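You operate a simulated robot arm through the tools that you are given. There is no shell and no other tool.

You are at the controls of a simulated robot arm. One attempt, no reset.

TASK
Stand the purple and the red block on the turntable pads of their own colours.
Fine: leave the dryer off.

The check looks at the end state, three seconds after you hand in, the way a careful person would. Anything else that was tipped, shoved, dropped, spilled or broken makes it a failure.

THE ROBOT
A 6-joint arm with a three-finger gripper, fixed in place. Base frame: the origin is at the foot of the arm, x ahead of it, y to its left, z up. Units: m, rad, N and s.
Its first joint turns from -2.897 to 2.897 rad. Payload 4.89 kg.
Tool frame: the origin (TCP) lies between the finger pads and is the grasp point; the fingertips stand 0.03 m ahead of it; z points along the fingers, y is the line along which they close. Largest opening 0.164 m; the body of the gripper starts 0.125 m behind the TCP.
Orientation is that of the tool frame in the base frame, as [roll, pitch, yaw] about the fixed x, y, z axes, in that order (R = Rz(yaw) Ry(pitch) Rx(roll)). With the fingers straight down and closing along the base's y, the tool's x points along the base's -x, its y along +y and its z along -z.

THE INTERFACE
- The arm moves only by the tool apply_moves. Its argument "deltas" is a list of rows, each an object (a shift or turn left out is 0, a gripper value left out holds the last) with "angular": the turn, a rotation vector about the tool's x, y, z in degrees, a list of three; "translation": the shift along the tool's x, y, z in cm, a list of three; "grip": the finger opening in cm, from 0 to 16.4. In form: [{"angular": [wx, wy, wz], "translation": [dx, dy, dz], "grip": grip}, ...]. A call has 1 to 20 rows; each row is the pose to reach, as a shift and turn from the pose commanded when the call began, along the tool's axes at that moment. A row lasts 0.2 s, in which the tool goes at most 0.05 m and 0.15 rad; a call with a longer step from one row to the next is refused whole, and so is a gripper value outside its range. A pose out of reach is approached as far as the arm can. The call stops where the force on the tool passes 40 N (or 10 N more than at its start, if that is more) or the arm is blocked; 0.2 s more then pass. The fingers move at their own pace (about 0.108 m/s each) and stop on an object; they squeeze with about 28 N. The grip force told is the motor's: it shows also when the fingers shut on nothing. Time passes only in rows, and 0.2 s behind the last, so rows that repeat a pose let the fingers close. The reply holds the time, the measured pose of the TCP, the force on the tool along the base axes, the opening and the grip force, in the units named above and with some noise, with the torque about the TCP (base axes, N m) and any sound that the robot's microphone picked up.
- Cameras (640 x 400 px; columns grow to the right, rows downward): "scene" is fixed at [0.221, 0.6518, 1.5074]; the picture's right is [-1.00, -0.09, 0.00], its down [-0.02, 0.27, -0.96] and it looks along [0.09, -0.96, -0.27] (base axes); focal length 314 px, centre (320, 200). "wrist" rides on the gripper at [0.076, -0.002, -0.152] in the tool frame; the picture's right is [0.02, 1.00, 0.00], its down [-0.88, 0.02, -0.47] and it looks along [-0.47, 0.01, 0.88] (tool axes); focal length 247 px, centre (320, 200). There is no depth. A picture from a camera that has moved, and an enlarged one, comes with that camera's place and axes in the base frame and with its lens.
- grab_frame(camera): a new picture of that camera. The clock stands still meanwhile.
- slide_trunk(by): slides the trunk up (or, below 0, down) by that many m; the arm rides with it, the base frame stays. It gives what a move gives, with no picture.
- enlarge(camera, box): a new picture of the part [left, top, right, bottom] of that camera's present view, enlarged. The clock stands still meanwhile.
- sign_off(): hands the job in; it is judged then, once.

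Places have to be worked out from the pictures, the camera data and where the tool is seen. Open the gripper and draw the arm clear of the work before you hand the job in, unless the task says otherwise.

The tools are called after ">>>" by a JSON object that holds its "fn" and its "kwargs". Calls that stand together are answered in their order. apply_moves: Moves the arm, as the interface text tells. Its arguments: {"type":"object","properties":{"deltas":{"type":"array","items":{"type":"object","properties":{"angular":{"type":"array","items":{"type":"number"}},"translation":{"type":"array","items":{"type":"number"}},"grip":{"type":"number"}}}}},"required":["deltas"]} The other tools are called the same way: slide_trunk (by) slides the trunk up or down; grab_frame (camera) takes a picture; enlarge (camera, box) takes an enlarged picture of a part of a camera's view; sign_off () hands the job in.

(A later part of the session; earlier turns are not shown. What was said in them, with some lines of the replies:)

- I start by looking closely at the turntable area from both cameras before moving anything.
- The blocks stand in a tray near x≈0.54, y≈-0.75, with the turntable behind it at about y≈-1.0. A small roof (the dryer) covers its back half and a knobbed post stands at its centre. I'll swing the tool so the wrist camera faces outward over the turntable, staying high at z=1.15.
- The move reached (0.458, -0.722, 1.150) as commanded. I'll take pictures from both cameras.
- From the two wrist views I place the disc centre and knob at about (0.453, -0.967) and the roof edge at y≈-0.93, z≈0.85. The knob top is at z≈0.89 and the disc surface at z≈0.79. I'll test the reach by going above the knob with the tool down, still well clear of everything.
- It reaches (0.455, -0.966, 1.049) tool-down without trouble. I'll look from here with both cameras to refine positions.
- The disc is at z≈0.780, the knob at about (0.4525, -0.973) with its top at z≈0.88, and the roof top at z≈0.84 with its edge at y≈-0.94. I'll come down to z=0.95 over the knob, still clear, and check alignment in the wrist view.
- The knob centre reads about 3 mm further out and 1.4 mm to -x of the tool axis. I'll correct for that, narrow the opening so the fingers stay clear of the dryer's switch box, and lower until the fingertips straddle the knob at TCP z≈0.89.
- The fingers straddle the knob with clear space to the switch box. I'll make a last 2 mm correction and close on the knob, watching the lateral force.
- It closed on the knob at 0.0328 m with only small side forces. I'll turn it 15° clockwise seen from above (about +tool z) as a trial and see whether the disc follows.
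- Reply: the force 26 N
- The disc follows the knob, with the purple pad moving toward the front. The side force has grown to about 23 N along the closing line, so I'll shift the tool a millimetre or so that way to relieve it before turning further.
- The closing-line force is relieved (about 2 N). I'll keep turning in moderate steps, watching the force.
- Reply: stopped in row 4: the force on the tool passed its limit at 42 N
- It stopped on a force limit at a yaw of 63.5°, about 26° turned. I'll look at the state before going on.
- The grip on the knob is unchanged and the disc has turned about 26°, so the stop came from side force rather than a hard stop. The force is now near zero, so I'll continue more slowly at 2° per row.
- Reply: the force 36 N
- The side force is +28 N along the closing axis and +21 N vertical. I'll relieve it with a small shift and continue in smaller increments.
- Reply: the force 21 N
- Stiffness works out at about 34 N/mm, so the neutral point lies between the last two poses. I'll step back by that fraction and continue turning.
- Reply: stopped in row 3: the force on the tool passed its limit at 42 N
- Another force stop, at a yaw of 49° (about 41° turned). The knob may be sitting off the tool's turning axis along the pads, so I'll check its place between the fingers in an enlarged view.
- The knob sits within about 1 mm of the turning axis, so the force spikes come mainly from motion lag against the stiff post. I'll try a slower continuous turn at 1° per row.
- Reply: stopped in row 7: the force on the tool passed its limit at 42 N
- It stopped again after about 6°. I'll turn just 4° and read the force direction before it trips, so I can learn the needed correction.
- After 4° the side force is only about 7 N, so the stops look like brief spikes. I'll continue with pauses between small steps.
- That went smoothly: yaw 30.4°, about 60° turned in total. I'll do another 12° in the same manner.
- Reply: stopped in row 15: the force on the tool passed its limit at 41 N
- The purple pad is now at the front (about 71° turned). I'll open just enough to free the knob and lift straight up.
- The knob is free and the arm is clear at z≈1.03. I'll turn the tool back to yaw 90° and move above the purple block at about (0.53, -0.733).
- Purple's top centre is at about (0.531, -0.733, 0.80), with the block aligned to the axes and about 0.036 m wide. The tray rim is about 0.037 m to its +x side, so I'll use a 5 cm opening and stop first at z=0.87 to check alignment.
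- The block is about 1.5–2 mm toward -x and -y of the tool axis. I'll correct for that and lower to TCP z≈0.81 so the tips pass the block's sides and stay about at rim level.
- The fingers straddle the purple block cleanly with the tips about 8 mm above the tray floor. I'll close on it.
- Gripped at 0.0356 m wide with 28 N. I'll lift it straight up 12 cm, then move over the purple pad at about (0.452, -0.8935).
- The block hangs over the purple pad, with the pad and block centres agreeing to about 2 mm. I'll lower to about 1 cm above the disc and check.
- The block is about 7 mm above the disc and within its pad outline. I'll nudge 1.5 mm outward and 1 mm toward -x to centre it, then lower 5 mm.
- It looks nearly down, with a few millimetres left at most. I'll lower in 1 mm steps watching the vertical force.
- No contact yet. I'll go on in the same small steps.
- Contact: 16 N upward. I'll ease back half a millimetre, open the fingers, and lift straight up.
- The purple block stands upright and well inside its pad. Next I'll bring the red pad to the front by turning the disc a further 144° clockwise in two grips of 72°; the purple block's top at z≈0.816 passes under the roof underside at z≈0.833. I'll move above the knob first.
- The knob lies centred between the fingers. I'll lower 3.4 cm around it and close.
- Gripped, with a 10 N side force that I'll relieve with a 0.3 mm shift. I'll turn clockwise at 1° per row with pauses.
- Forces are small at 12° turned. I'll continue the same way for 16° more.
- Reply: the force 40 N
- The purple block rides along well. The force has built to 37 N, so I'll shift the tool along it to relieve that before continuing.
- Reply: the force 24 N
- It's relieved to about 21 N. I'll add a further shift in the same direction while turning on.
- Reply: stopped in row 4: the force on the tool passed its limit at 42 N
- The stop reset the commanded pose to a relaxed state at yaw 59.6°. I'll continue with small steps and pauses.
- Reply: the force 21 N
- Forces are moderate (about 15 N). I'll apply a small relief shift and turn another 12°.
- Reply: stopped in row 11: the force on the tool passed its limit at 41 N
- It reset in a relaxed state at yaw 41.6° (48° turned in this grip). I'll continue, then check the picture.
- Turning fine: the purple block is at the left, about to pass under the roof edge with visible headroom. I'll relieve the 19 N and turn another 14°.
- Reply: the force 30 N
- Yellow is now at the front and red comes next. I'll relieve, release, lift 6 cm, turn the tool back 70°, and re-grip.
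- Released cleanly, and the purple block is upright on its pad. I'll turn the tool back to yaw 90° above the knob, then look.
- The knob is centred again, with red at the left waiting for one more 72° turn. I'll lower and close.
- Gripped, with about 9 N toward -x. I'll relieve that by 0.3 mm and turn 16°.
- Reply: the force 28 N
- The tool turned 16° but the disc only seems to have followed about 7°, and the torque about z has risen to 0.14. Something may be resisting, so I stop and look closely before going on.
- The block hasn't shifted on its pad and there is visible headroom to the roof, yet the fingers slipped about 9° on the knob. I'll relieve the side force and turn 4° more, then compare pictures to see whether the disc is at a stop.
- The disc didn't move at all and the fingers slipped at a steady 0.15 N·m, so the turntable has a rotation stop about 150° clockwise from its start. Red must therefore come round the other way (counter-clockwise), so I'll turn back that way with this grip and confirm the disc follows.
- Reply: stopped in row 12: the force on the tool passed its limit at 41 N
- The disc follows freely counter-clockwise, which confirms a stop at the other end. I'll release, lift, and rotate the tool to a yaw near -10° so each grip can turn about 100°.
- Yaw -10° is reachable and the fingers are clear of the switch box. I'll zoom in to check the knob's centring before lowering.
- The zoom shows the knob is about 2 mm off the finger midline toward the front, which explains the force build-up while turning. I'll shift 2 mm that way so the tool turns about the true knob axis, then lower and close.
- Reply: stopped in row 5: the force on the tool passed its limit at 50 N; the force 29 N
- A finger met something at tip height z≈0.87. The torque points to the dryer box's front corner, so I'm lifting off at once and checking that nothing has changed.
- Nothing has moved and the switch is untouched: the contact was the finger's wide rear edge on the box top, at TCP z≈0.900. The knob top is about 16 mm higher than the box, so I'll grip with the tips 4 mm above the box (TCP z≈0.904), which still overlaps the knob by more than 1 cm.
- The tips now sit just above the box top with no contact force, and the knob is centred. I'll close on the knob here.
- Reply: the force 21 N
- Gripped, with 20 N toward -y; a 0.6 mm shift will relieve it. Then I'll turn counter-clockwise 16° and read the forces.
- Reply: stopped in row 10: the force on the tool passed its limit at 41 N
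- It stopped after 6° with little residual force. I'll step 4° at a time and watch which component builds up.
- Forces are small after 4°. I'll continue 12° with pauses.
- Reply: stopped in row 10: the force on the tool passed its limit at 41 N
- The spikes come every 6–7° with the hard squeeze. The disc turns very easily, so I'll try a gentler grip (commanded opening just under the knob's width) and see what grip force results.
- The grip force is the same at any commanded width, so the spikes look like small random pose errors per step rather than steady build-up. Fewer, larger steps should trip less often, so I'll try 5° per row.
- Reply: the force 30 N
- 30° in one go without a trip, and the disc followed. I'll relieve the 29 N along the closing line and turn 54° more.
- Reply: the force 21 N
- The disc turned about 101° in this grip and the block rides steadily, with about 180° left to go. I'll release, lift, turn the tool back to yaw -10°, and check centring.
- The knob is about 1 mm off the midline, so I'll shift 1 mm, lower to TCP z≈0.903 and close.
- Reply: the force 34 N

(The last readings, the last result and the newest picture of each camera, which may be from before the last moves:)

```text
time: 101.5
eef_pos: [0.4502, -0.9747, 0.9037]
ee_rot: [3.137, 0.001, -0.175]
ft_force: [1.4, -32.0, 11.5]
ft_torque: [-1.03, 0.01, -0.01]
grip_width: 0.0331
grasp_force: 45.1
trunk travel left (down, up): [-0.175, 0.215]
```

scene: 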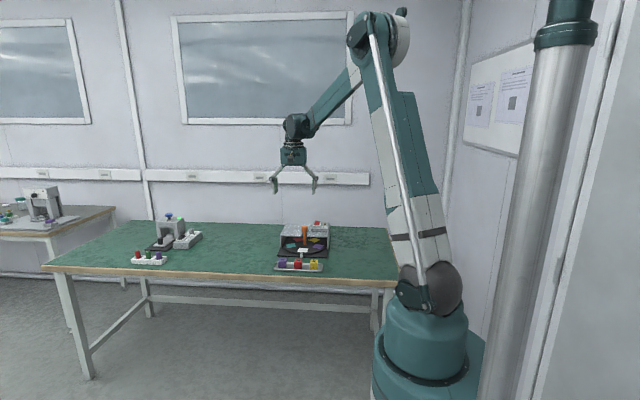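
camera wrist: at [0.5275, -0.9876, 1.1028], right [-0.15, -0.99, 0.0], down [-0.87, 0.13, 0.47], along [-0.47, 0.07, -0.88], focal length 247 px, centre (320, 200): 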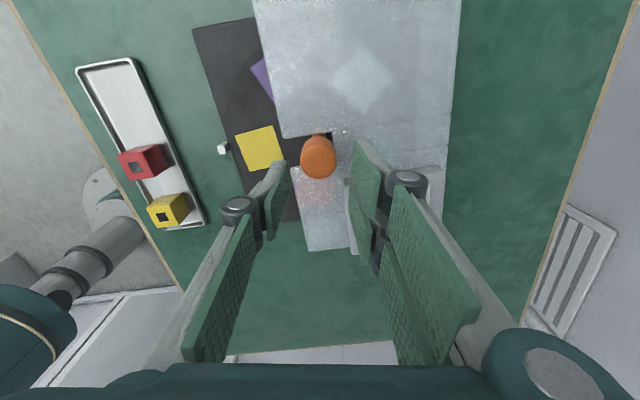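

Closed with 32 N toward -y, so the shift was not needed. I'll take it back and turn counter-clockwise 60°.

>>> {"fn": "apply_moves", "kwargs": {"deltas": [{"angular": [0, 0, 0], "translation": [0, 0.05, -0.01], "grip": 2.0}, {"angular": [0, 0, 0], "translation": [0, 0.09, -0.02]}, {"angular": [0, 0, -4], "translation": [0, 0.09, -0.02]}, {"angular": [0, 0, -10], "translation": [0, 0.09, -0.02]}, {"angular": [0, 0, -16], "translation": [0, 0.09, -0.02]}, {"angular": [0, 0, -22], "translation": [0, 0.09, -0.02]}, {"angular": [0, 0, -28], "translation": [0, 0.09, -0.02]}, {"angular": [0, 0, -34], "translation": [0, 0.09, -0.02]}, {"angular": [0, 0, -40], "translation": [0, 0.09, -0.02]}, {"angular": [0, 0, -46], "translation": [0, 0.09, -0.02]}, {"angular": [0, 0, -50], "translation": [0, 0.09, -0.02]}, {"angular": [0, 0, -50], "translation": [0, 0.09, -0.02]}]}}

>>> {"fn": "enlarge", "kwargs": {"camera": "scene", "box": [275, 200, 335, 260]}}

```text
time: 104.1
eef_pos: [0.4494, -0.9739, 0.9048]
ee_rot: [-3.141, 0.003, 0.7]
ft_force: [-7.3, 18.0, -15.2]
ft_torque: [0.6, 0.18, 0.01]
grip_width: 0.0332
grasp_force: 45.6
trunk travel left (down, up): [-0.175, 0.215]
```

```text
6.67 times, centred on (305, 230) of scene
camera zoom: at [0.221, 0.6518, 1.5074], right [-1.0, -0.09, 0.0], down [-0.02, 0.27, -0.96], along [0.09, -0.96, -0.27], focal length 2095 px, centre (420, 0)
```

zoom: 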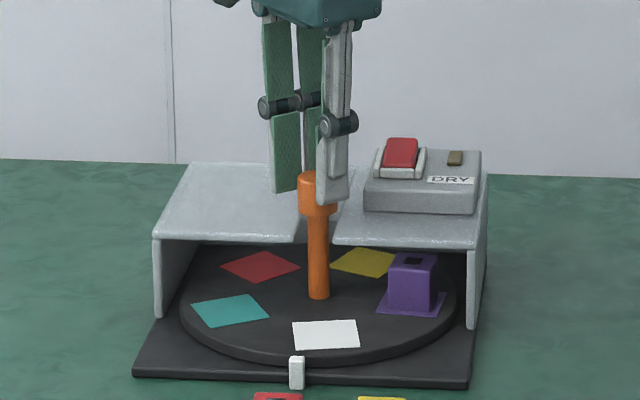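

White is back near the front, purple is going right and red is coming round on the left. I'll relieve the force and turn 52° more, watching for any slip.

>>> {"fn": "apply_moves", "kwargs": {"deltas": [{"angular": [0, 0, -3], "translation": [0.02, -0.05, 0.03], "grip": 2.0}, {"angular": [0, 0, -8], "translation": [0.02, -0.05, 0.03]}, {"angular": [0, 0, -14], "translation": [0.02, -0.05, 0.03]}, {"angular": [0, 0, -20], "translation": [0.02, -0.05, 0.03]}, {"angular": [0, 0, -26], "translation": [0.02, -0.05, 0.03]}, {"angular": [0, 0, -32], "translation": [0.02, -0.05, 0.03]}, {"angular": [0, 0, -38], "translation": [0.02, -0.05, 0.03]}, {"angular": [0, 0, -44], "translation": [0.02, -0.05, 0.03]}, {"angular": [0, 0, -50], "translation": [0.02, -0.05, 0.03]}, {"angular": [0, 0, -54], "translation": [0.02, -0.05, 0.03]}, {"angular": [0, 0, -54], "translation": [0.02, -0.05, 0.03]}]}}

>>> {"fn": "enlarge", "kwargs": {"camera": "scene", "box": [275, 200, 335, 260]}}

```text
time: 106.5
eef_pos: [0.4498, -0.975, 0.9018]
ee_rot: [-3.139, 0.001, 1.642]
ft_force: [4.5, -20.4, -0.9]
ft_torque: [-0.81, -0.13, 0.06]
grip_width: 0.033
grasp_force: 44.2
trunk travel left (down, up): [-0.175, 0.215]
```

```text
6.67 times, centred on (305, 230) of scene
camera zoom: at [0.221, 0.6518, 1.5074], right [-1.0, -0.09, 0.0], down [-0.02, 0.27, -0.96], along [0.09, -0.96, -0.27], focal length 2095 px, centre (420, 0)
```

zoom: 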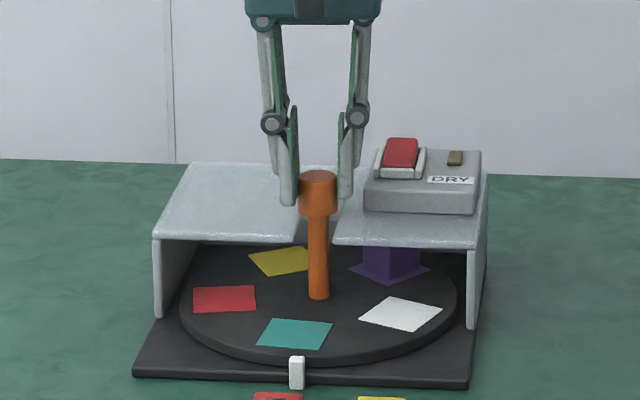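

Purple slid under the roof without trouble, and red needs about 78° more. I'll regrip once more, without the extra shift this time.

>>> {"fn": "apply_moves", "kwargs": {"deltas": [{"translation": [-0.05, 0.01, 0], "grip": 2.0}, {"translation": [-0.05, 0.01, 0], "grip": 4.8}, {"translation": [-0.05, 0.01, 0], "grip": 4.8}, {"translation": [-0.05, 0.01, -1]}, {"translation": [-0.05, 0.01, -3]}, {"translation": [-0.05, 0.01, -5.5]}, {"angular": [0, 0, 8.4], "translation": [-0.05, 0.01, -5.5]}, {"angular": [0, 0, 16.8], "translation": [-0.05, 0.01, -5.5]}, {"angular": [0, 0, 25.2], "translation": [-0.05, 0.01, -5.5]}, {"angular": [0, 0, 33.6], "translation": [-0.05, 0.01, -5.5]}, {"angular": [0, 0, 42], "translation": [-0.05, 0.01, -5.5]}, {"angular": [0, 0, 50.4], "translation": [-0.05, 0.01, -5.5]}, {"angular": [0, 0, 58.8], "translation": [-0.05, 0.01, -5.5]}, {"angular": [0, 0, 67.2], "translation": [-0.05, 0.01, -5.5]}, {"angular": [0, 0, 75.6], "translation": [-0.05, 0.01, -5.5]}, {"angular": [0, 0, 84], "translation": [-0.05, 0.01, -5.5]}, {"angular": [0, 0, 84], "translation": [-0.05, 0.01, -5.5]}]}}

>>> {"fn": "enlarge", "kwargs": {"camera": "wrist", "box": [260, 110, 380, 210]}}

>>> {"fn": "enlarge", "kwargs": {"camera": "scene", "box": [275, 200, 335, 260]}}

```text
time: 110.1
eef_pos: [0.4502, -0.9749, 0.9574]
ee_rot: [3.141, 0.001, 0.175]
ft_force: [-1.2, -0.7, 0.2]
ft_torque: [0.03, 0.02, 0.0]
grip_width: 0.0479
grasp_force: 0.0
trunk travel left (down, up): [-0.175, 0.215]
```

```text
4.00 times, centred on (320, 160) of wrist
camera zoom: at [0.5271, -0.9591, 1.1107], right [0.19, -0.98, 0.0], down [-0.86, -0.17, 0.48], along [-0.47, -0.09, -0.88], focal length 988 px, centre (320, 360)
```

zoom: 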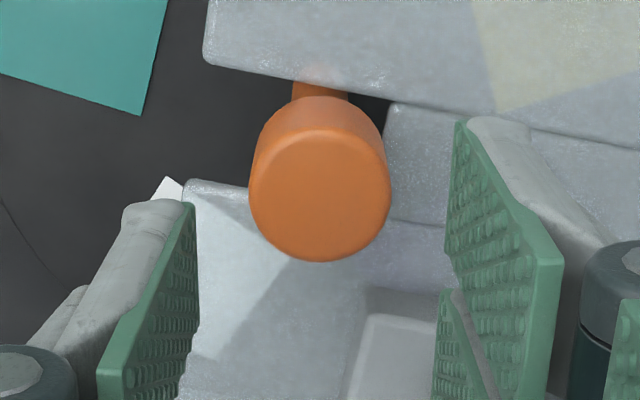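

```text
6.67 times, centred on (305, 230) of scene
camera zoom: at [0.221, 0.6518, 1.5074], right [-1.0, -0.09, 0.0], down [-0.02, 0.27, -0.96], along [0.09, -0.96, -0.27], focal length 2095 px, centre (420, 0)
```

zoom: 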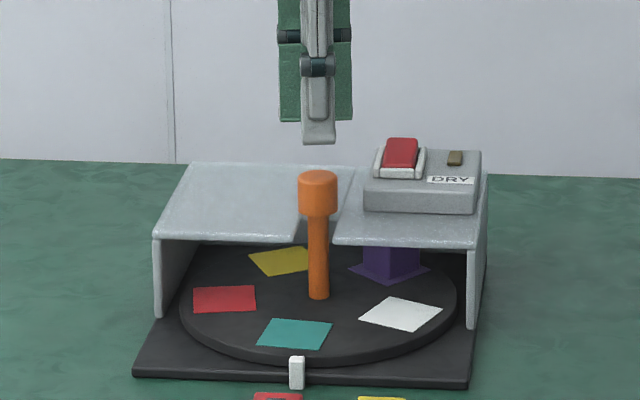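

The knob is centred at yaw 10° and the back fingers are clear of the box. I'll lower, close, and read the force.

>>> {"fn": "apply_moves", "kwargs": {"deltas": [{"translation": [0, 0, 1], "grip": 4.8}, {"translation": [0, 0, 3]}, {"translation": [0, 0, 4.5]}, {"translation": [0, 0, 5.4]}, {"translation": [0, 0, 5.4]}, {"translation": [0, 0, 5.4], "grip": 2.0}, {"translation": [0, 0, 5.4], "grip": 2.0}, {"translation": [0, 0, 5.4], "grip": 2.0}]}}

```text
time: 112.0
eef_pos: [0.4504, -0.9756, 0.9043]
ee_rot: [-3.141, 0.002, 0.176]
ft_force: [-0.7, 6.7, 0.1]
ft_torque: [0.4, 0.08, 0.04]
grip_width: 0.0328
grasp_force: 45.3
trunk travel left (down, up): [-0.175, 0.215]
stopped in row 8: the force on the tool passed its limit at 42 N (the readings are from after the stop); the commanded pose is now the measured one
```

Gripped and relaxed (the stop reset the pose to equilibrium). I'll turn counter-clockwise 40° first.

>>> {"fn": "apply_moves", "kwargs": {"deltas": [{"angular": [0, 0, -4], "translation": [0, -0.02, 0], "grip": 2.0}, {"angular": [0, 0, -10], "translation": [0, -0.02, 0]}, {"angular": [0, 0, -16], "translation": [0, -0.02, 0]}, {"angular": [0, 0, -22], "translation": [0, -0.02, 0]}, {"angular": [0, 0, -28], "translation": [0, -0.02, 0]}, {"angular": [0, 0, -34], "translation": [0, -0.02, 0]}, {"angular": [0, 0, -40], "translation": [0, -0.02, 0]}, {"angular": [0, 0, -40], "translation": [0, -0.02, 0]}]}}

>>> {"fn": "enlarge", "kwargs": {"camera": "scene", "box": [275, 200, 335, 260]}}

```text
time: 113.8
eef_pos: [0.4498, -0.9757, 0.9051]
ee_rot: [-3.138, 0.002, 0.874]
ft_force: [9.8, 14.2, 5.3]
ft_torque: [0.46, -0.28, 0.07]
grip_width: 0.0328
grasp_force: 45.5
trunk travel left (down, up): [-0.175, 0.215]
```

```text
6.67 times, centred on (305, 230) of scene
camera zoom: at [0.221, 0.6518, 1.5074], right [-1.0, -0.09, 0.0], down [-0.02, 0.27, -0.96], along [0.09, -0.96, -0.27], focal length 2095 px, centre (420, 0)
```

zoom: 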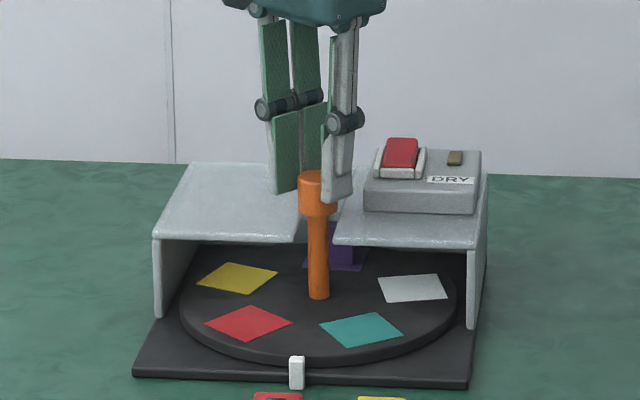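

Red is now at the front left. About 37° more brings it to the front.

>>> {"fn": "apply_moves", "kwargs": {"deltas": [{"angular": [0, 0, -4], "translation": [0.02, 0, 0], "grip": 2.0}, {"angular": [0, 0, -10], "translation": [0.02, 0, 0]}, {"angular": [0, 0, -16], "translation": [0.02, 0, 0]}, {"angular": [0, 0, -22], "translation": [0.02, 0, 0]}, {"angular": [0, 0, -28], "translation": [0.02, 0, 0]}, {"angular": [0, 0, -33], "translation": [0.02, 0, 0]}, {"angular": [0, 0, -37], "translation": [0.02, 0, 0]}, {"angular": [0, 0, -37], "translation": [0.02, 0, 0]}]}}

>>> {"fn": "enlarge", "kwargs": {"camera": "scene", "box": [275, 200, 335, 260]}}

```text
time: 115.6
eef_pos: [0.451, -0.9755, 0.9055]
ee_rot: [-3.138, -0.002, 1.521]
ft_force: [-7.2, 13.8, -8.7]
ft_torque: [0.28, 0.22, 0.06]
grip_width: 0.0329
grasp_force: 44.7
trunk travel left (down, up): [-0.175, 0.215]
```

```text
6.67 times, centred on (305, 230) of scene
camera zoom: at [0.221, 0.6518, 1.5074], right [-1.0, -0.09, 0.0], down [-0.02, 0.27, -0.96], along [0.09, -0.96, -0.27], focal length 2095 px, centre (420, 0)
```

zoom: 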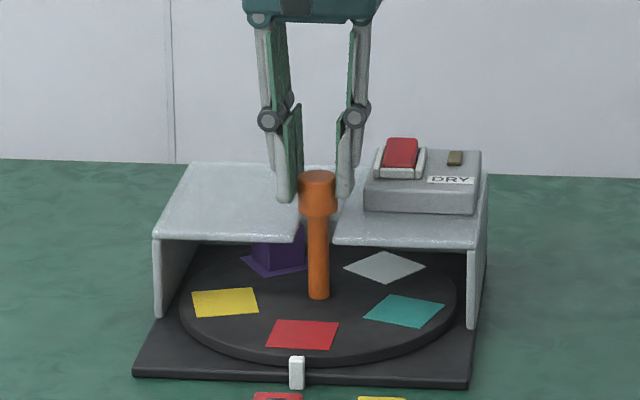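

Red is at the front and purple is safely on its pad under the roof. I'll release the knob, lift, and move above the red block at about (0.452, -0.734).

>>> {"fn": "apply_moves", "kwargs": {"deltas": [{"translation": [0.02, -0.02, 0.02], "grip": 2.0}, {"translation": [0.02, -0.02, 0.02], "grip": 4.8}, {"translation": [0.02, -0.02, 0.02], "grip": 4.8}, {"translation": [0.02, -0.02, -1]}, {"translation": [0.02, -0.02, -4]}, {"translation": [0.02, -0.02, -8]}, {"translation": [0.02, -0.02, -12.5]}, {"angular": [0, 0, -1], "translation": [4, -0.2, -12.5], "grip": 8}, {"angular": [0, 0, -2], "translation": [8, -0.4, -12.5]}, {"angular": [0, 0, -2.9], "translation": [12, -0.6, -12.5]}, {"angular": [0, 0, -2.9], "translation": [16, -0.8, -12.5]}, {"angular": [0, 0, -2.9], "translation": [20, -1.0, -12.5]}, {"angular": [0, 0, -2.9], "translation": [24.07, -1.22, -12.5]}, {"angular": [0, 0, -2.9], "translation": [24.07, -1.22, -12.5]}, {"angular": [0, 0, -2.9], "translation": [24.07, -1.22, -12.5]}]}}

>>> {"fn": "grab_frame", "kwargs": {"camera": "wrist"}}

>>> {"fn": "enlarge", "kwargs": {"camera": "wrist", "box": [220, 80, 440, 260]}}

>>> {"fn": "enlarge", "kwargs": {"camera": "scene", "box": [265, 205, 345, 275]}}

```text
time: 118.8
eef_pos: [0.4499, -0.7342, 1.0315]
ee_rot: [-3.14, 0.002, 1.572]
ft_force: [0.7, 1.7, 0.8]
ft_torque: [-0.08, 0.01, 0.01]
grip_width: 0.08
grasp_force: 0.0
trunk travel left (down, up): [-0.175, 0.215]
```

```text
taken
camera wrist: at [0.4513, -0.6569, 1.1841], right [1.0, 0.02, 0.0], down [0.02, -0.88, 0.47], along [0.01, -0.47, -0.88], focal length 247 px, centre (320, 200)
```

wrist: 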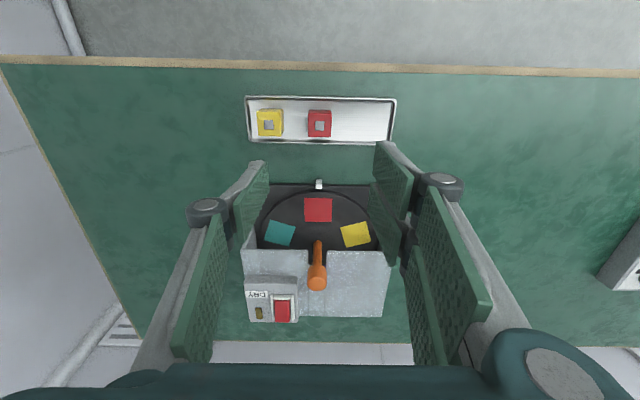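

```text
2.22 times, centred on (330, 170) of wrist
camera zoom: at [0.4513, -0.6569, 1.1841], right [1.0, 0.02, 0.0], down [0.02, -0.88, 0.47], along [0.01, -0.47, -0.88], focal length 549 px, centre (298, 267)
```

zoom: 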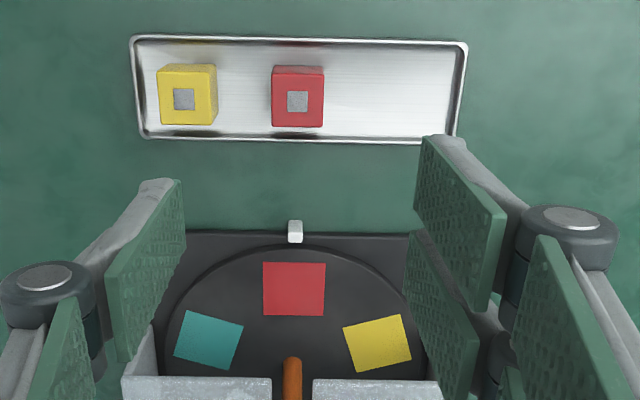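

```text
5.71 times, centred on (305, 240) of scene
camera zoom: at [0.221, 0.6518, 1.5074], right [-1.0, -0.09, 0.0], down [-0.02, 0.27, -0.96], along [0.09, -0.96, -0.27], focal length 1796 px, centre (406, -29)
```

zoom: 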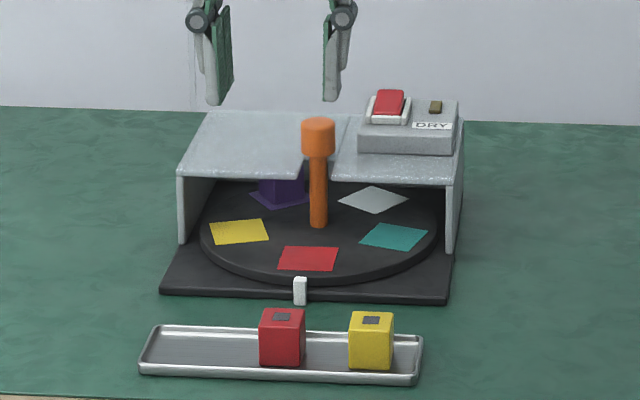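

Purple is still on its pad under the roof and the red block sits right below the tool. I'll narrow the opening to 5 cm and lower to z≈0.87 with a small centring shift.

>>> {"fn": "apply_moves", "kwargs": {"deltas": [{"translation": [0.12, -0.05, 4], "grip": 5}, {"translation": [0.12, -0.05, 8]}, {"translation": [0.12, -0.05, 12]}, {"translation": [0.12, -0.05, 16]}, {"translation": [0.12, -0.05, 16]}, {"translation": [0.12, -0.05, 16]}]}}

>>> {"fn": "enlarge", "kwargs": {"camera": "wrist", "box": [220, 110, 420, 230]}}

>>> {"fn": "enlarge", "kwargs": {"camera": "scene", "box": [265, 210, 345, 280]}}

```text
time: 120.2
eef_pos: [0.4486, -0.7338, 0.871]
ee_rot: [-3.138, -0.001, 1.57]
ft_force: [0.2, -0.5, -0.9]
ft_torque: [0.07, 0.05, 0.02]
grip_width: 0.0499
grasp_force: 0.0
trunk travel left (down, up): [-0.175, 0.215]
```

```text
3.20 times, centred on (320, 170) of wrist
camera zoom: at [0.4505, -0.657, 1.0237], right [1.0, 0.02, 0.0], down [0.02, -0.88, 0.47], along [0.01, -0.47, -0.88], focal length 790 px, centre (320, 296)
```

zoom: 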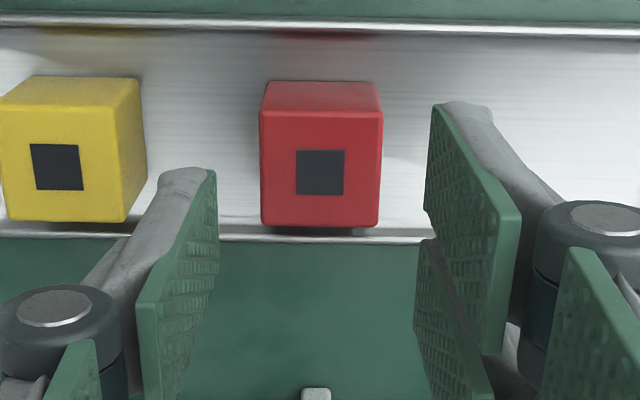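

```text
5.71 times, centred on (305, 245) of scene
camera zoom: at [0.221, 0.6518, 1.5074], right [-1.0, -0.09, 0.0], down [-0.02, 0.27, -0.96], along [0.09, -0.96, -0.27], focal length 1796 px, centre (406, -57)
```

zoom: 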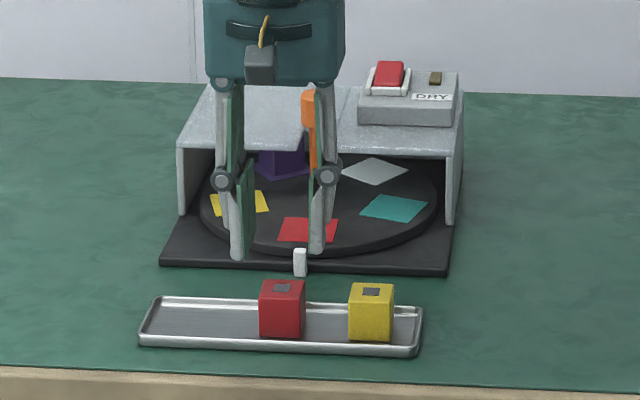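

Red is centred to within a millimetre and the yellow neighbour is about 2 cm clear of the finger. I'll lower the last 5.9 cm and close.

>>> {"fn": "apply_moves", "kwargs": {"deltas": [{"translation": [0, 0, 2], "grip": 5}, {"translation": [0, 0, 3.5]}, {"translation": [0, 0, 4.5]}, {"translation": [0, 0, 5.3]}, {"translation": [0, 0, 5.9]}, {"translation": [0, 0, 5.9]}, {"translation": [0, 0, 5.9], "grip": 2.5}, {"translation": [0, 0, 5.9], "grip": 2.5}, {"translation": [0, 0, 5.9], "grip": 2.5}, {"translation": [0, 0, 5.9], "grip": 2.5}]}}

>>> {"fn": "enlarge", "kwargs": {"camera": "scene", "box": [265, 210, 345, 280]}}

```text
time: 122.4
eef_pos: [0.4498, -0.7337, 0.8103]
ee_rot: [-3.139, -0.002, 1.571]
ft_force: [-0.2, -0.3, -0.6]
ft_torque: [-0.01, -0.02, -0.02]
grip_width: 0.0353
grasp_force: 27.8
trunk travel left (down, up): [-0.175, 0.215]
```

```text
5.71 times, centred on (305, 245) of scene
camera zoom: at [0.221, 0.6518, 1.5074], right [-1.0, -0.09, 0.0], down [-0.02, 0.27, -0.96], along [0.09, -0.96, -0.27], focal length 1796 px, centre (406, -57)
```

zoom: 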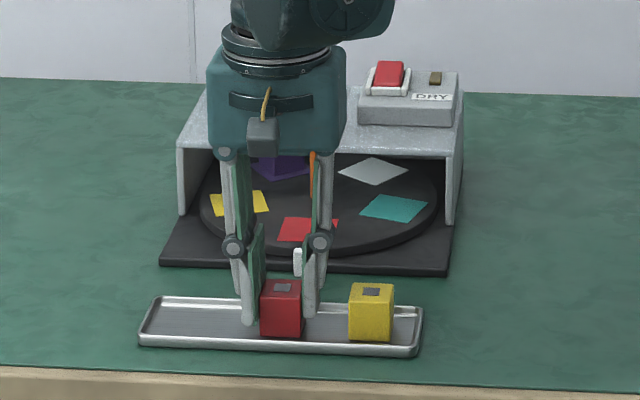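

Red is gripped at 0.0353 m. I'll lift it 12 cm and carry it over the red pad at about (0.453, -0.893).

>>> {"fn": "apply_moves", "kwargs": {"deltas": [{"translation": [0, 0, -1], "grip": 2.5}, {"translation": [0, 0, -3]}, {"translation": [0, 0, -6]}, {"translation": [0, 0, -9]}, {"translation": [0, 0, -12]}, {"translation": [-2.6, 0, -12]}, {"translation": [-5.2, 0.05, -12]}, {"translation": [-7.8, 0.1, -12]}, {"translation": [-10.4, 0.1, -12]}, {"translation": [-13, 0.15, -12]}, {"translation": [-15.86, 0.16, -12]}, {"translation": [-15.86, 0.16, -12]}, {"translation": [-15.86, 0.16, -9]}, {"translation": [-15.86, 0.16, -6]}, {"translation": [-15.86, 0.16, -4]}, {"translation": [-15.86, 0.16, -3]}, {"translation": [-15.86, 0.16, -3]}]}}

>>> {"fn": "grab_frame", "kwargs": {"camera": "wrist"}}

>>> {"fn": "enlarge", "kwargs": {"camera": "wrist", "box": [240, 110, 400, 230]}}

>>> {"fn": "enlarge", "kwargs": {"camera": "scene", "box": [275, 205, 335, 265]}}

```text
time: 126.0
eef_pos: [0.4513, -0.8916, 0.84]
ee_rot: [-3.138, -0.001, 1.57]
ft_force: [-0.4, 0.0, -1.5]
ft_torque: [0.01, 0.01, -0.03]
grip_width: 0.0355
grasp_force: 28.0
trunk travel left (down, up): [-0.175, 0.215]
```

```text
taken
camera wrist: at [0.4512, -0.8148, 0.9923], right [1.0, 0.02, 0.0], down [0.02, -0.88, 0.47], along [0.01, -0.47, -0.88], focal length 247 px, centre (320, 200)
```

wrist: 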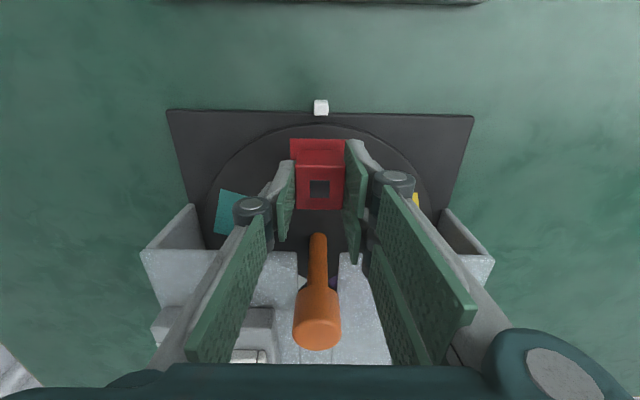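

```text
3.33 times, centred on (320, 170) of wrist
camera zoom: at [0.4512, -0.8148, 0.9923], right [1.0, 0.02, 0.0], down [0.02, -0.88, 0.47], along [0.01, -0.47, -0.88], focal length 823 px, centre (320, 300)
```

zoom: 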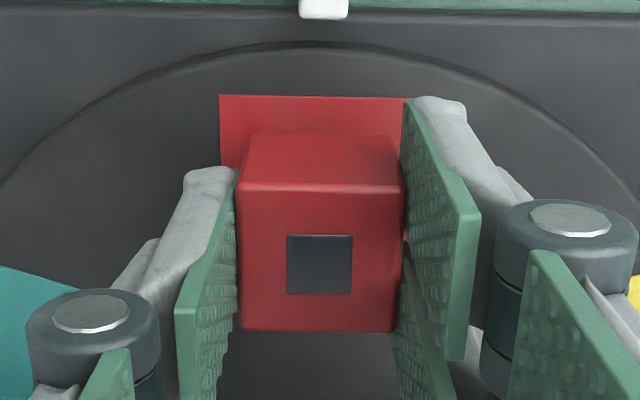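

```text
6.67 times, centred on (305, 235) of scene
camera zoom: at [0.221, 0.6518, 1.5074], right [-1.0, -0.09, 0.0], down [-0.02, 0.27, -0.96], along [0.09, -0.96, -0.27], focal length 2095 px, centre (420, -33)
```

zoom: 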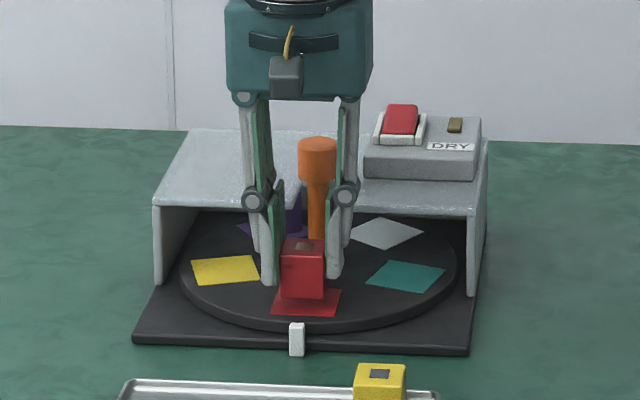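

The red block is centred over the red pad to about 1 mm. I'll lower 8 mm, then creep to contact.

>>> {"fn": "apply_moves", "kwargs": {"deltas": [{"translation": [0, 0, 0.4], "grip": 2.5}, {"translation": [0, 0, 0.7]}, {"translation": [0, 0, 0.85]}, {"translation": [0, 0, 0.85]}]}}

```text
time: 127.0
eef_pos: [0.4505, -0.8923, 0.8302]
ee_rot: [-3.14, -0.003, 1.572]
ft_force: [0.9, -0.9, -1.0]
ft_torque: [0.01, -0.02, 0.02]
grip_width: 0.0354
grasp_force: 28.1
trunk travel left (down, up): [-0.175, 0.215]
```

No contact yet at z≈0.831. I'll continue in half-millimetre steps.

>>> {"fn": "apply_moves", "kwargs": {"deltas": [{"translation": [0, 0, 0.05], "grip": 2.5}, {"translation": [0, 0, 0.1]}, {"translation": [0, 0, 0.15]}]}}

```text
time: 127.8
eef_pos: [0.451, -0.8901, 0.8302]
ee_rot: [-3.137, -0.002, 1.572]
ft_force: [-0.5, 0.1, -0.3]
ft_torque: [0.01, 0.0, -0.03]
grip_width: 0.0357
grasp_force: 28.1
trunk travel left (down, up): [-0.175, 0.215]
```

Still free. I'll go another 1.5 mm in the same way.

>>> {"fn": "apply_moves", "kwargs": {"deltas": [{"translation": [0, 0, 0.05], "grip": 2.5}, {"translation": [0, 0, 0.1]}, {"translation": [0, 0, 0.15]}]}}

>>> {"fn": "enlarge", "kwargs": {"camera": "scene", "box": [285, 225, 325, 255]}}

```text
time: 128.6
eef_pos: [0.4516, -0.892, 0.8292]
ee_rot: [-3.137, -0.002, 1.571]
ft_force: [-0.3, 0.5, -2.2]
ft_torque: [-0.02, 0.02, 0.03]
grip_width: 0.0354
grasp_force: 27.9
trunk travel left (down, up): [-0.175, 0.215]
```

```text
13.33 times, centred on (305, 240) of scene
camera zoom: at [0.221, 0.6518, 1.5074], right [-1.0, -0.09, 0.0], down [-0.02, 0.27, -0.96], along [0.09, -0.96, -0.27], focal length 4190 px, centre (520, -333)
```

zoom: 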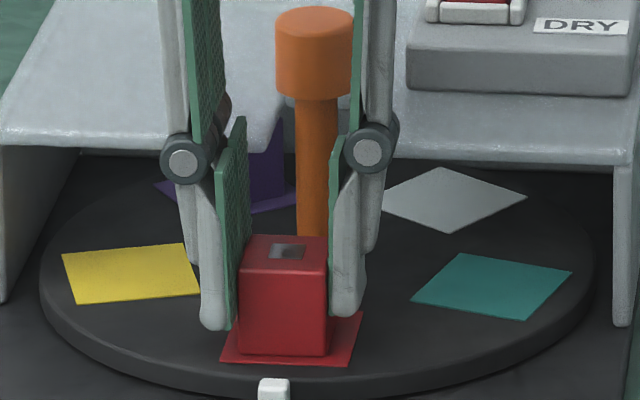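

The block looks within a millimetre of the pad. I'll creep further until the force shows contact.

>>> {"fn": "apply_moves", "kwargs": {"deltas": [{"translation": [0, 0, 0.05], "grip": 2.5}, {"translation": [0, 0, 0.1]}]}}

```text
time: 129.2
eef_pos: [0.4511, -0.892, 0.8283]
ee_rot: [-3.136, -0.002, 1.57]
ft_force: [0.5, 0.5, -0.9]
ft_torque: [0.04, 0.0, 0.0]
grip_width: 0.0354
grasp_force: 28.0
trunk travel left (down, up): [-0.175, 0.215]
```

Still no contact force. Another 1 mm.

>>> {"fn": "apply_moves", "kwargs": {"deltas": [{"translation": [0, 0, 0.05], "grip": 2.5}, {"translation": [0, 0, 0.1]}]}}

```text
time: 129.8
eef_pos: [0.4512, -0.8903, 0.8279]
ee_rot: [-3.139, 0.001, 1.57]
ft_force: [-0.5, -0.8, 4.4]
ft_torque: [0.07, -0.03, -0.03]
grip_width: 0.0354
grasp_force: 28.2
trunk travel left (down, up): [-0.175, 0.215]
```

A 4 N upward force shows the first contact. I'll press 0.3 mm more to confirm, then open and lift straight up.

>>> {"fn": "apply_moves", "kwargs": {"deltas": [{"translation": [0, 0, 0.03], "grip": 2.5}, {"translation": [0, 0, 0.03], "grip": 2.5}]}}

```text
time: 130.4
eef_pos: [0.4507, -0.8922, 0.8278]
ee_rot: [-3.139, 0.002, 1.569]
ft_force: [2.0, 1.6, 15.4]
ft_torque: [0.18, -0.11, 0.12]
grip_width: 0.0353
grasp_force: 27.9
trunk travel left (down, up): [-0.175, 0.215]
```

Contact is confirmed at 15 N. I'll ease back 0.3 mm, open to 5 cm and lift away.

>>> {"fn": "apply_moves", "kwargs": {"deltas": [{"translation": [0, 0, -0.03], "grip": 2.5}, {"translation": [0, 0, -0.03], "grip": 5}, {"translation": [0, 0, -0.03], "grip": 5}, {"translation": [0, 0, -0.03], "grip": 5}, {"translation": [0, 0, -1], "grip": 5}, {"translation": [0, 0, -3]}, {"translation": [0, 0, -6]}, {"translation": [0, 0, -10]}, {"translation": [0, 0, -14]}, {"translation": [0, 0, -18]}, {"translation": [0, 0, -18]}]}}

>>> {"fn": "enlarge", "kwargs": {"camera": "scene", "box": [275, 205, 335, 265]}}

>>> {"fn": "grab_frame", "kwargs": {"camera": "wrist"}}

```text
time: 132.8
eef_pos: [0.4498, -0.8896, 1.0075]
ee_rot: [-3.138, 0.001, 1.57]
ft_force: [-0.4, 0.9, -0.4]
ft_torque: [-0.02, -0.02, 0.0]
grip_width: 0.05
grasp_force: 0.0
trunk travel left (down, up): [-0.175, 0.215]
```

```text
6.67 times, centred on (305, 235) of scene
camera zoom: at [0.221, 0.6518, 1.5074], right [-1.0, -0.09, 0.0], down [-0.02, 0.27, -0.96], along [0.09, -0.96, -0.27], focal length 2095 px, centre (420, -33)
```

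zoom: 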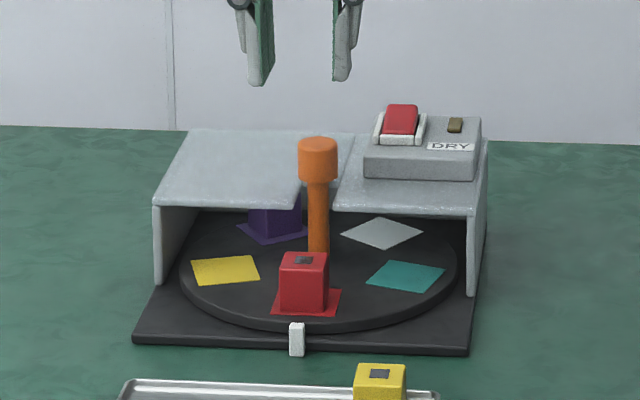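

```text
taken
camera wrist: at [0.4505, -0.8133, 1.1595], right [1.0, 0.02, 0.0], down [0.02, -0.88, 0.47], along [0.01, -0.47, -0.88], focal length 247 px, centre (320, 200)
```

wrist: 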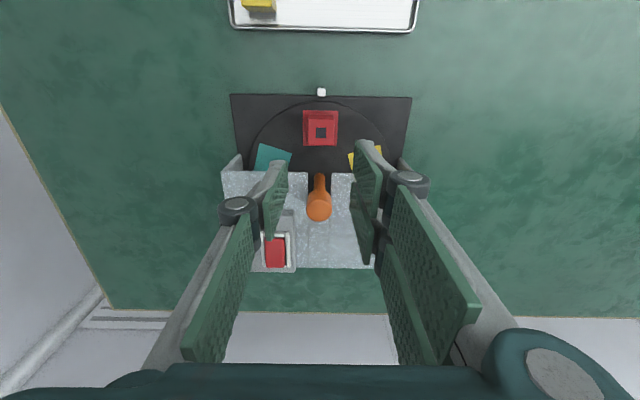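

Red stands on its pad. I'll zoom in on the purple block under the roof and on the dryer switch before drawing the arm away.

>>> {"fn": "enlarge", "kwargs": {"camera": "scene", "box": [288, 222, 324, 252]}}

>>> {"fn": "enlarge", "kwargs": {"camera": "scene", "box": [300, 205, 340, 235]}}

```text
13.33 times, centred on (306, 237) of scene
camera zoom: at [0.221, 0.6518, 1.5074], right [-1.0, -0.09, 0.0], down [-0.02, 0.27, -0.96], along [0.09, -0.96, -0.27], focal length 4190 px, centre (507, -293)
```

zoom: 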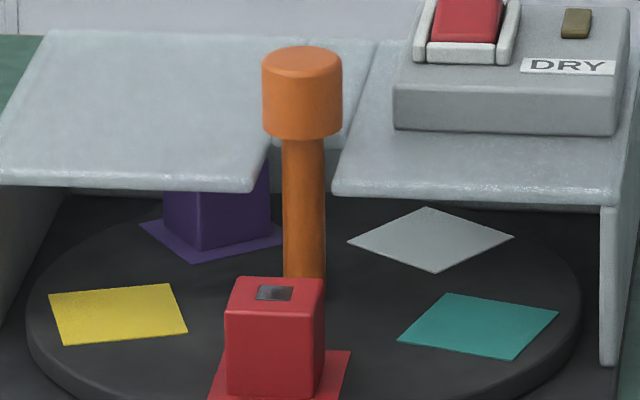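

```text
13.33 times, centred on (320, 220) of scene
camera zoom: at [0.221, 0.6518, 1.5074], right [-1.0, -0.09, 0.0], down [-0.02, 0.27, -0.96], along [0.09, -0.96, -0.27], focal length 4190 px, centre (320, -67)
```

zoom: 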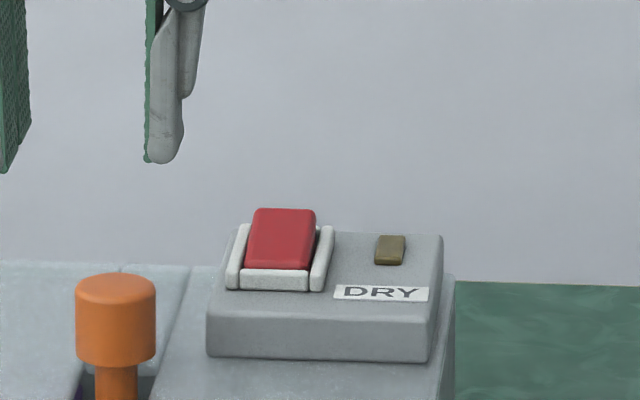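

Purple stands upright on its pad, the dryer's lamp is dark and its switch is in the original position. I'll draw the arm up and back, clear of the work.

>>> {"fn": "apply_moves", "kwargs": {"deltas": [{"translation": [0, 0, -4]}, {"translation": [0, 0, -8]}, {"translation": [0, 0, -12]}, {"translation": [0, 0, -15]}, {"translation": [4, -1, -15]}, {"translation": [8, -3, -15]}, {"translation": [12, -5, -15]}, {"translation": [16, -7, -15]}, {"translation": [20, -9, -15]}, {"translation": [24, -11, -15]}, {"translation": [28, -13, -15]}, {"translation": [32, -15, -15]}, {"translation": [32, -15, -15]}, {"translation": [32, -15, -15]}]}}

>>> {"fn": "grab_frame", "kwargs": {"camera": "scene"}}

>>> {"fn": "enlarge", "kwargs": {"camera": "scene", "box": [260, 205, 350, 280]}}

>>> {"fn": "enlarge", "kwargs": {"camera": "scene", "box": [120, 200, 220, 275]}}

```text
time: 135.8
eef_pos: [0.3039, -0.5717, 1.1602]
ee_rot: [-3.137, 0.0, 1.57]
ft_force: [-0.5, 0.8, -0.4]
ft_torque: [-0.13, -0.08, -0.03]
grip_width: 0.0502
grasp_force: 0.0
trunk travel left (down, up): [-0.175, 0.215]
```

```text
taken
```

scene: 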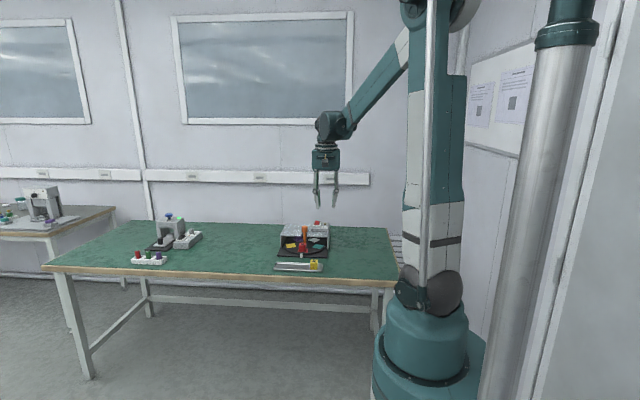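

```text
5.33 times, centred on (305, 242) of scene
camera zoom: at [0.221, 0.6518, 1.5074], right [-1.0, -0.09, 0.0], down [-0.02, 0.27, -0.96], along [0.09, -0.96, -0.27], focal length 1676 px, centre (400, -27)
```

zoom: 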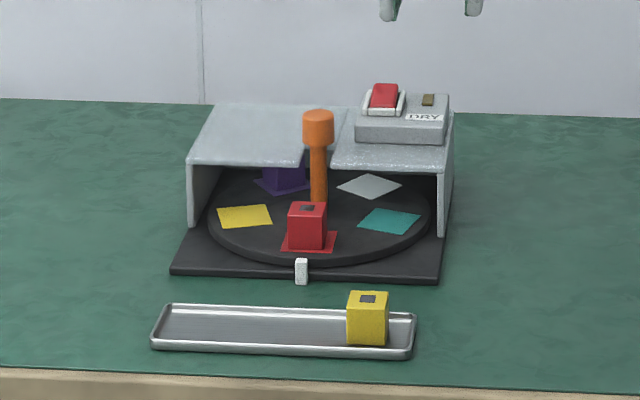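

```text
5.33 times, centred on (170, 238) of scene
camera zoom: at [0.221, 0.6518, 1.5074], right [-1.0, -0.09, 0.0], down [-0.02, 0.27, -0.96], along [0.09, -0.96, -0.27], focal length 1676 px, centre (1120, 0)
```

zoom: 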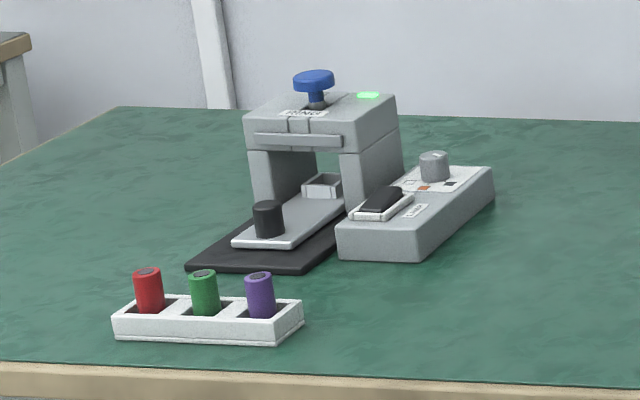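

Both blocks stand on their own pads, yellow is untouched in the tray, the other station is unchanged, and the dryer is off. The gripper is open and the arm is clear, so I'm handing in.

>>> {"fn": "sign_off", "kwargs": {}}

```text
The job is handed in.
```

The purple and the red block are each standing on the turntable pad of their own colour, and I've handed the job in. The dryer is still off.

- **Final position:** Red is at the front of the turntable. Purple is on its pad under the dryer roof.
- **Turntable stop:** I turned the disc by its knob. It hit a rotation stop about 150° clockwise from where it started, so I brought red's pad round the other way with the purple block already on the disc. Purple stayed upright on its pad.
- **Bump on the dryer:** While lowering onto the knob, one finger pressed on the top of the dryer's switch box, near its front corner, and the arm stopped at about 50 N. I lifted off at once. In the pictures afterwards the switch and box looked unchanged and the lamp was dark.
- **Everything else:** The yellow block is still in its tray and the other station looks untouched. The gripper is open and the arm is drawn back clear of the table.
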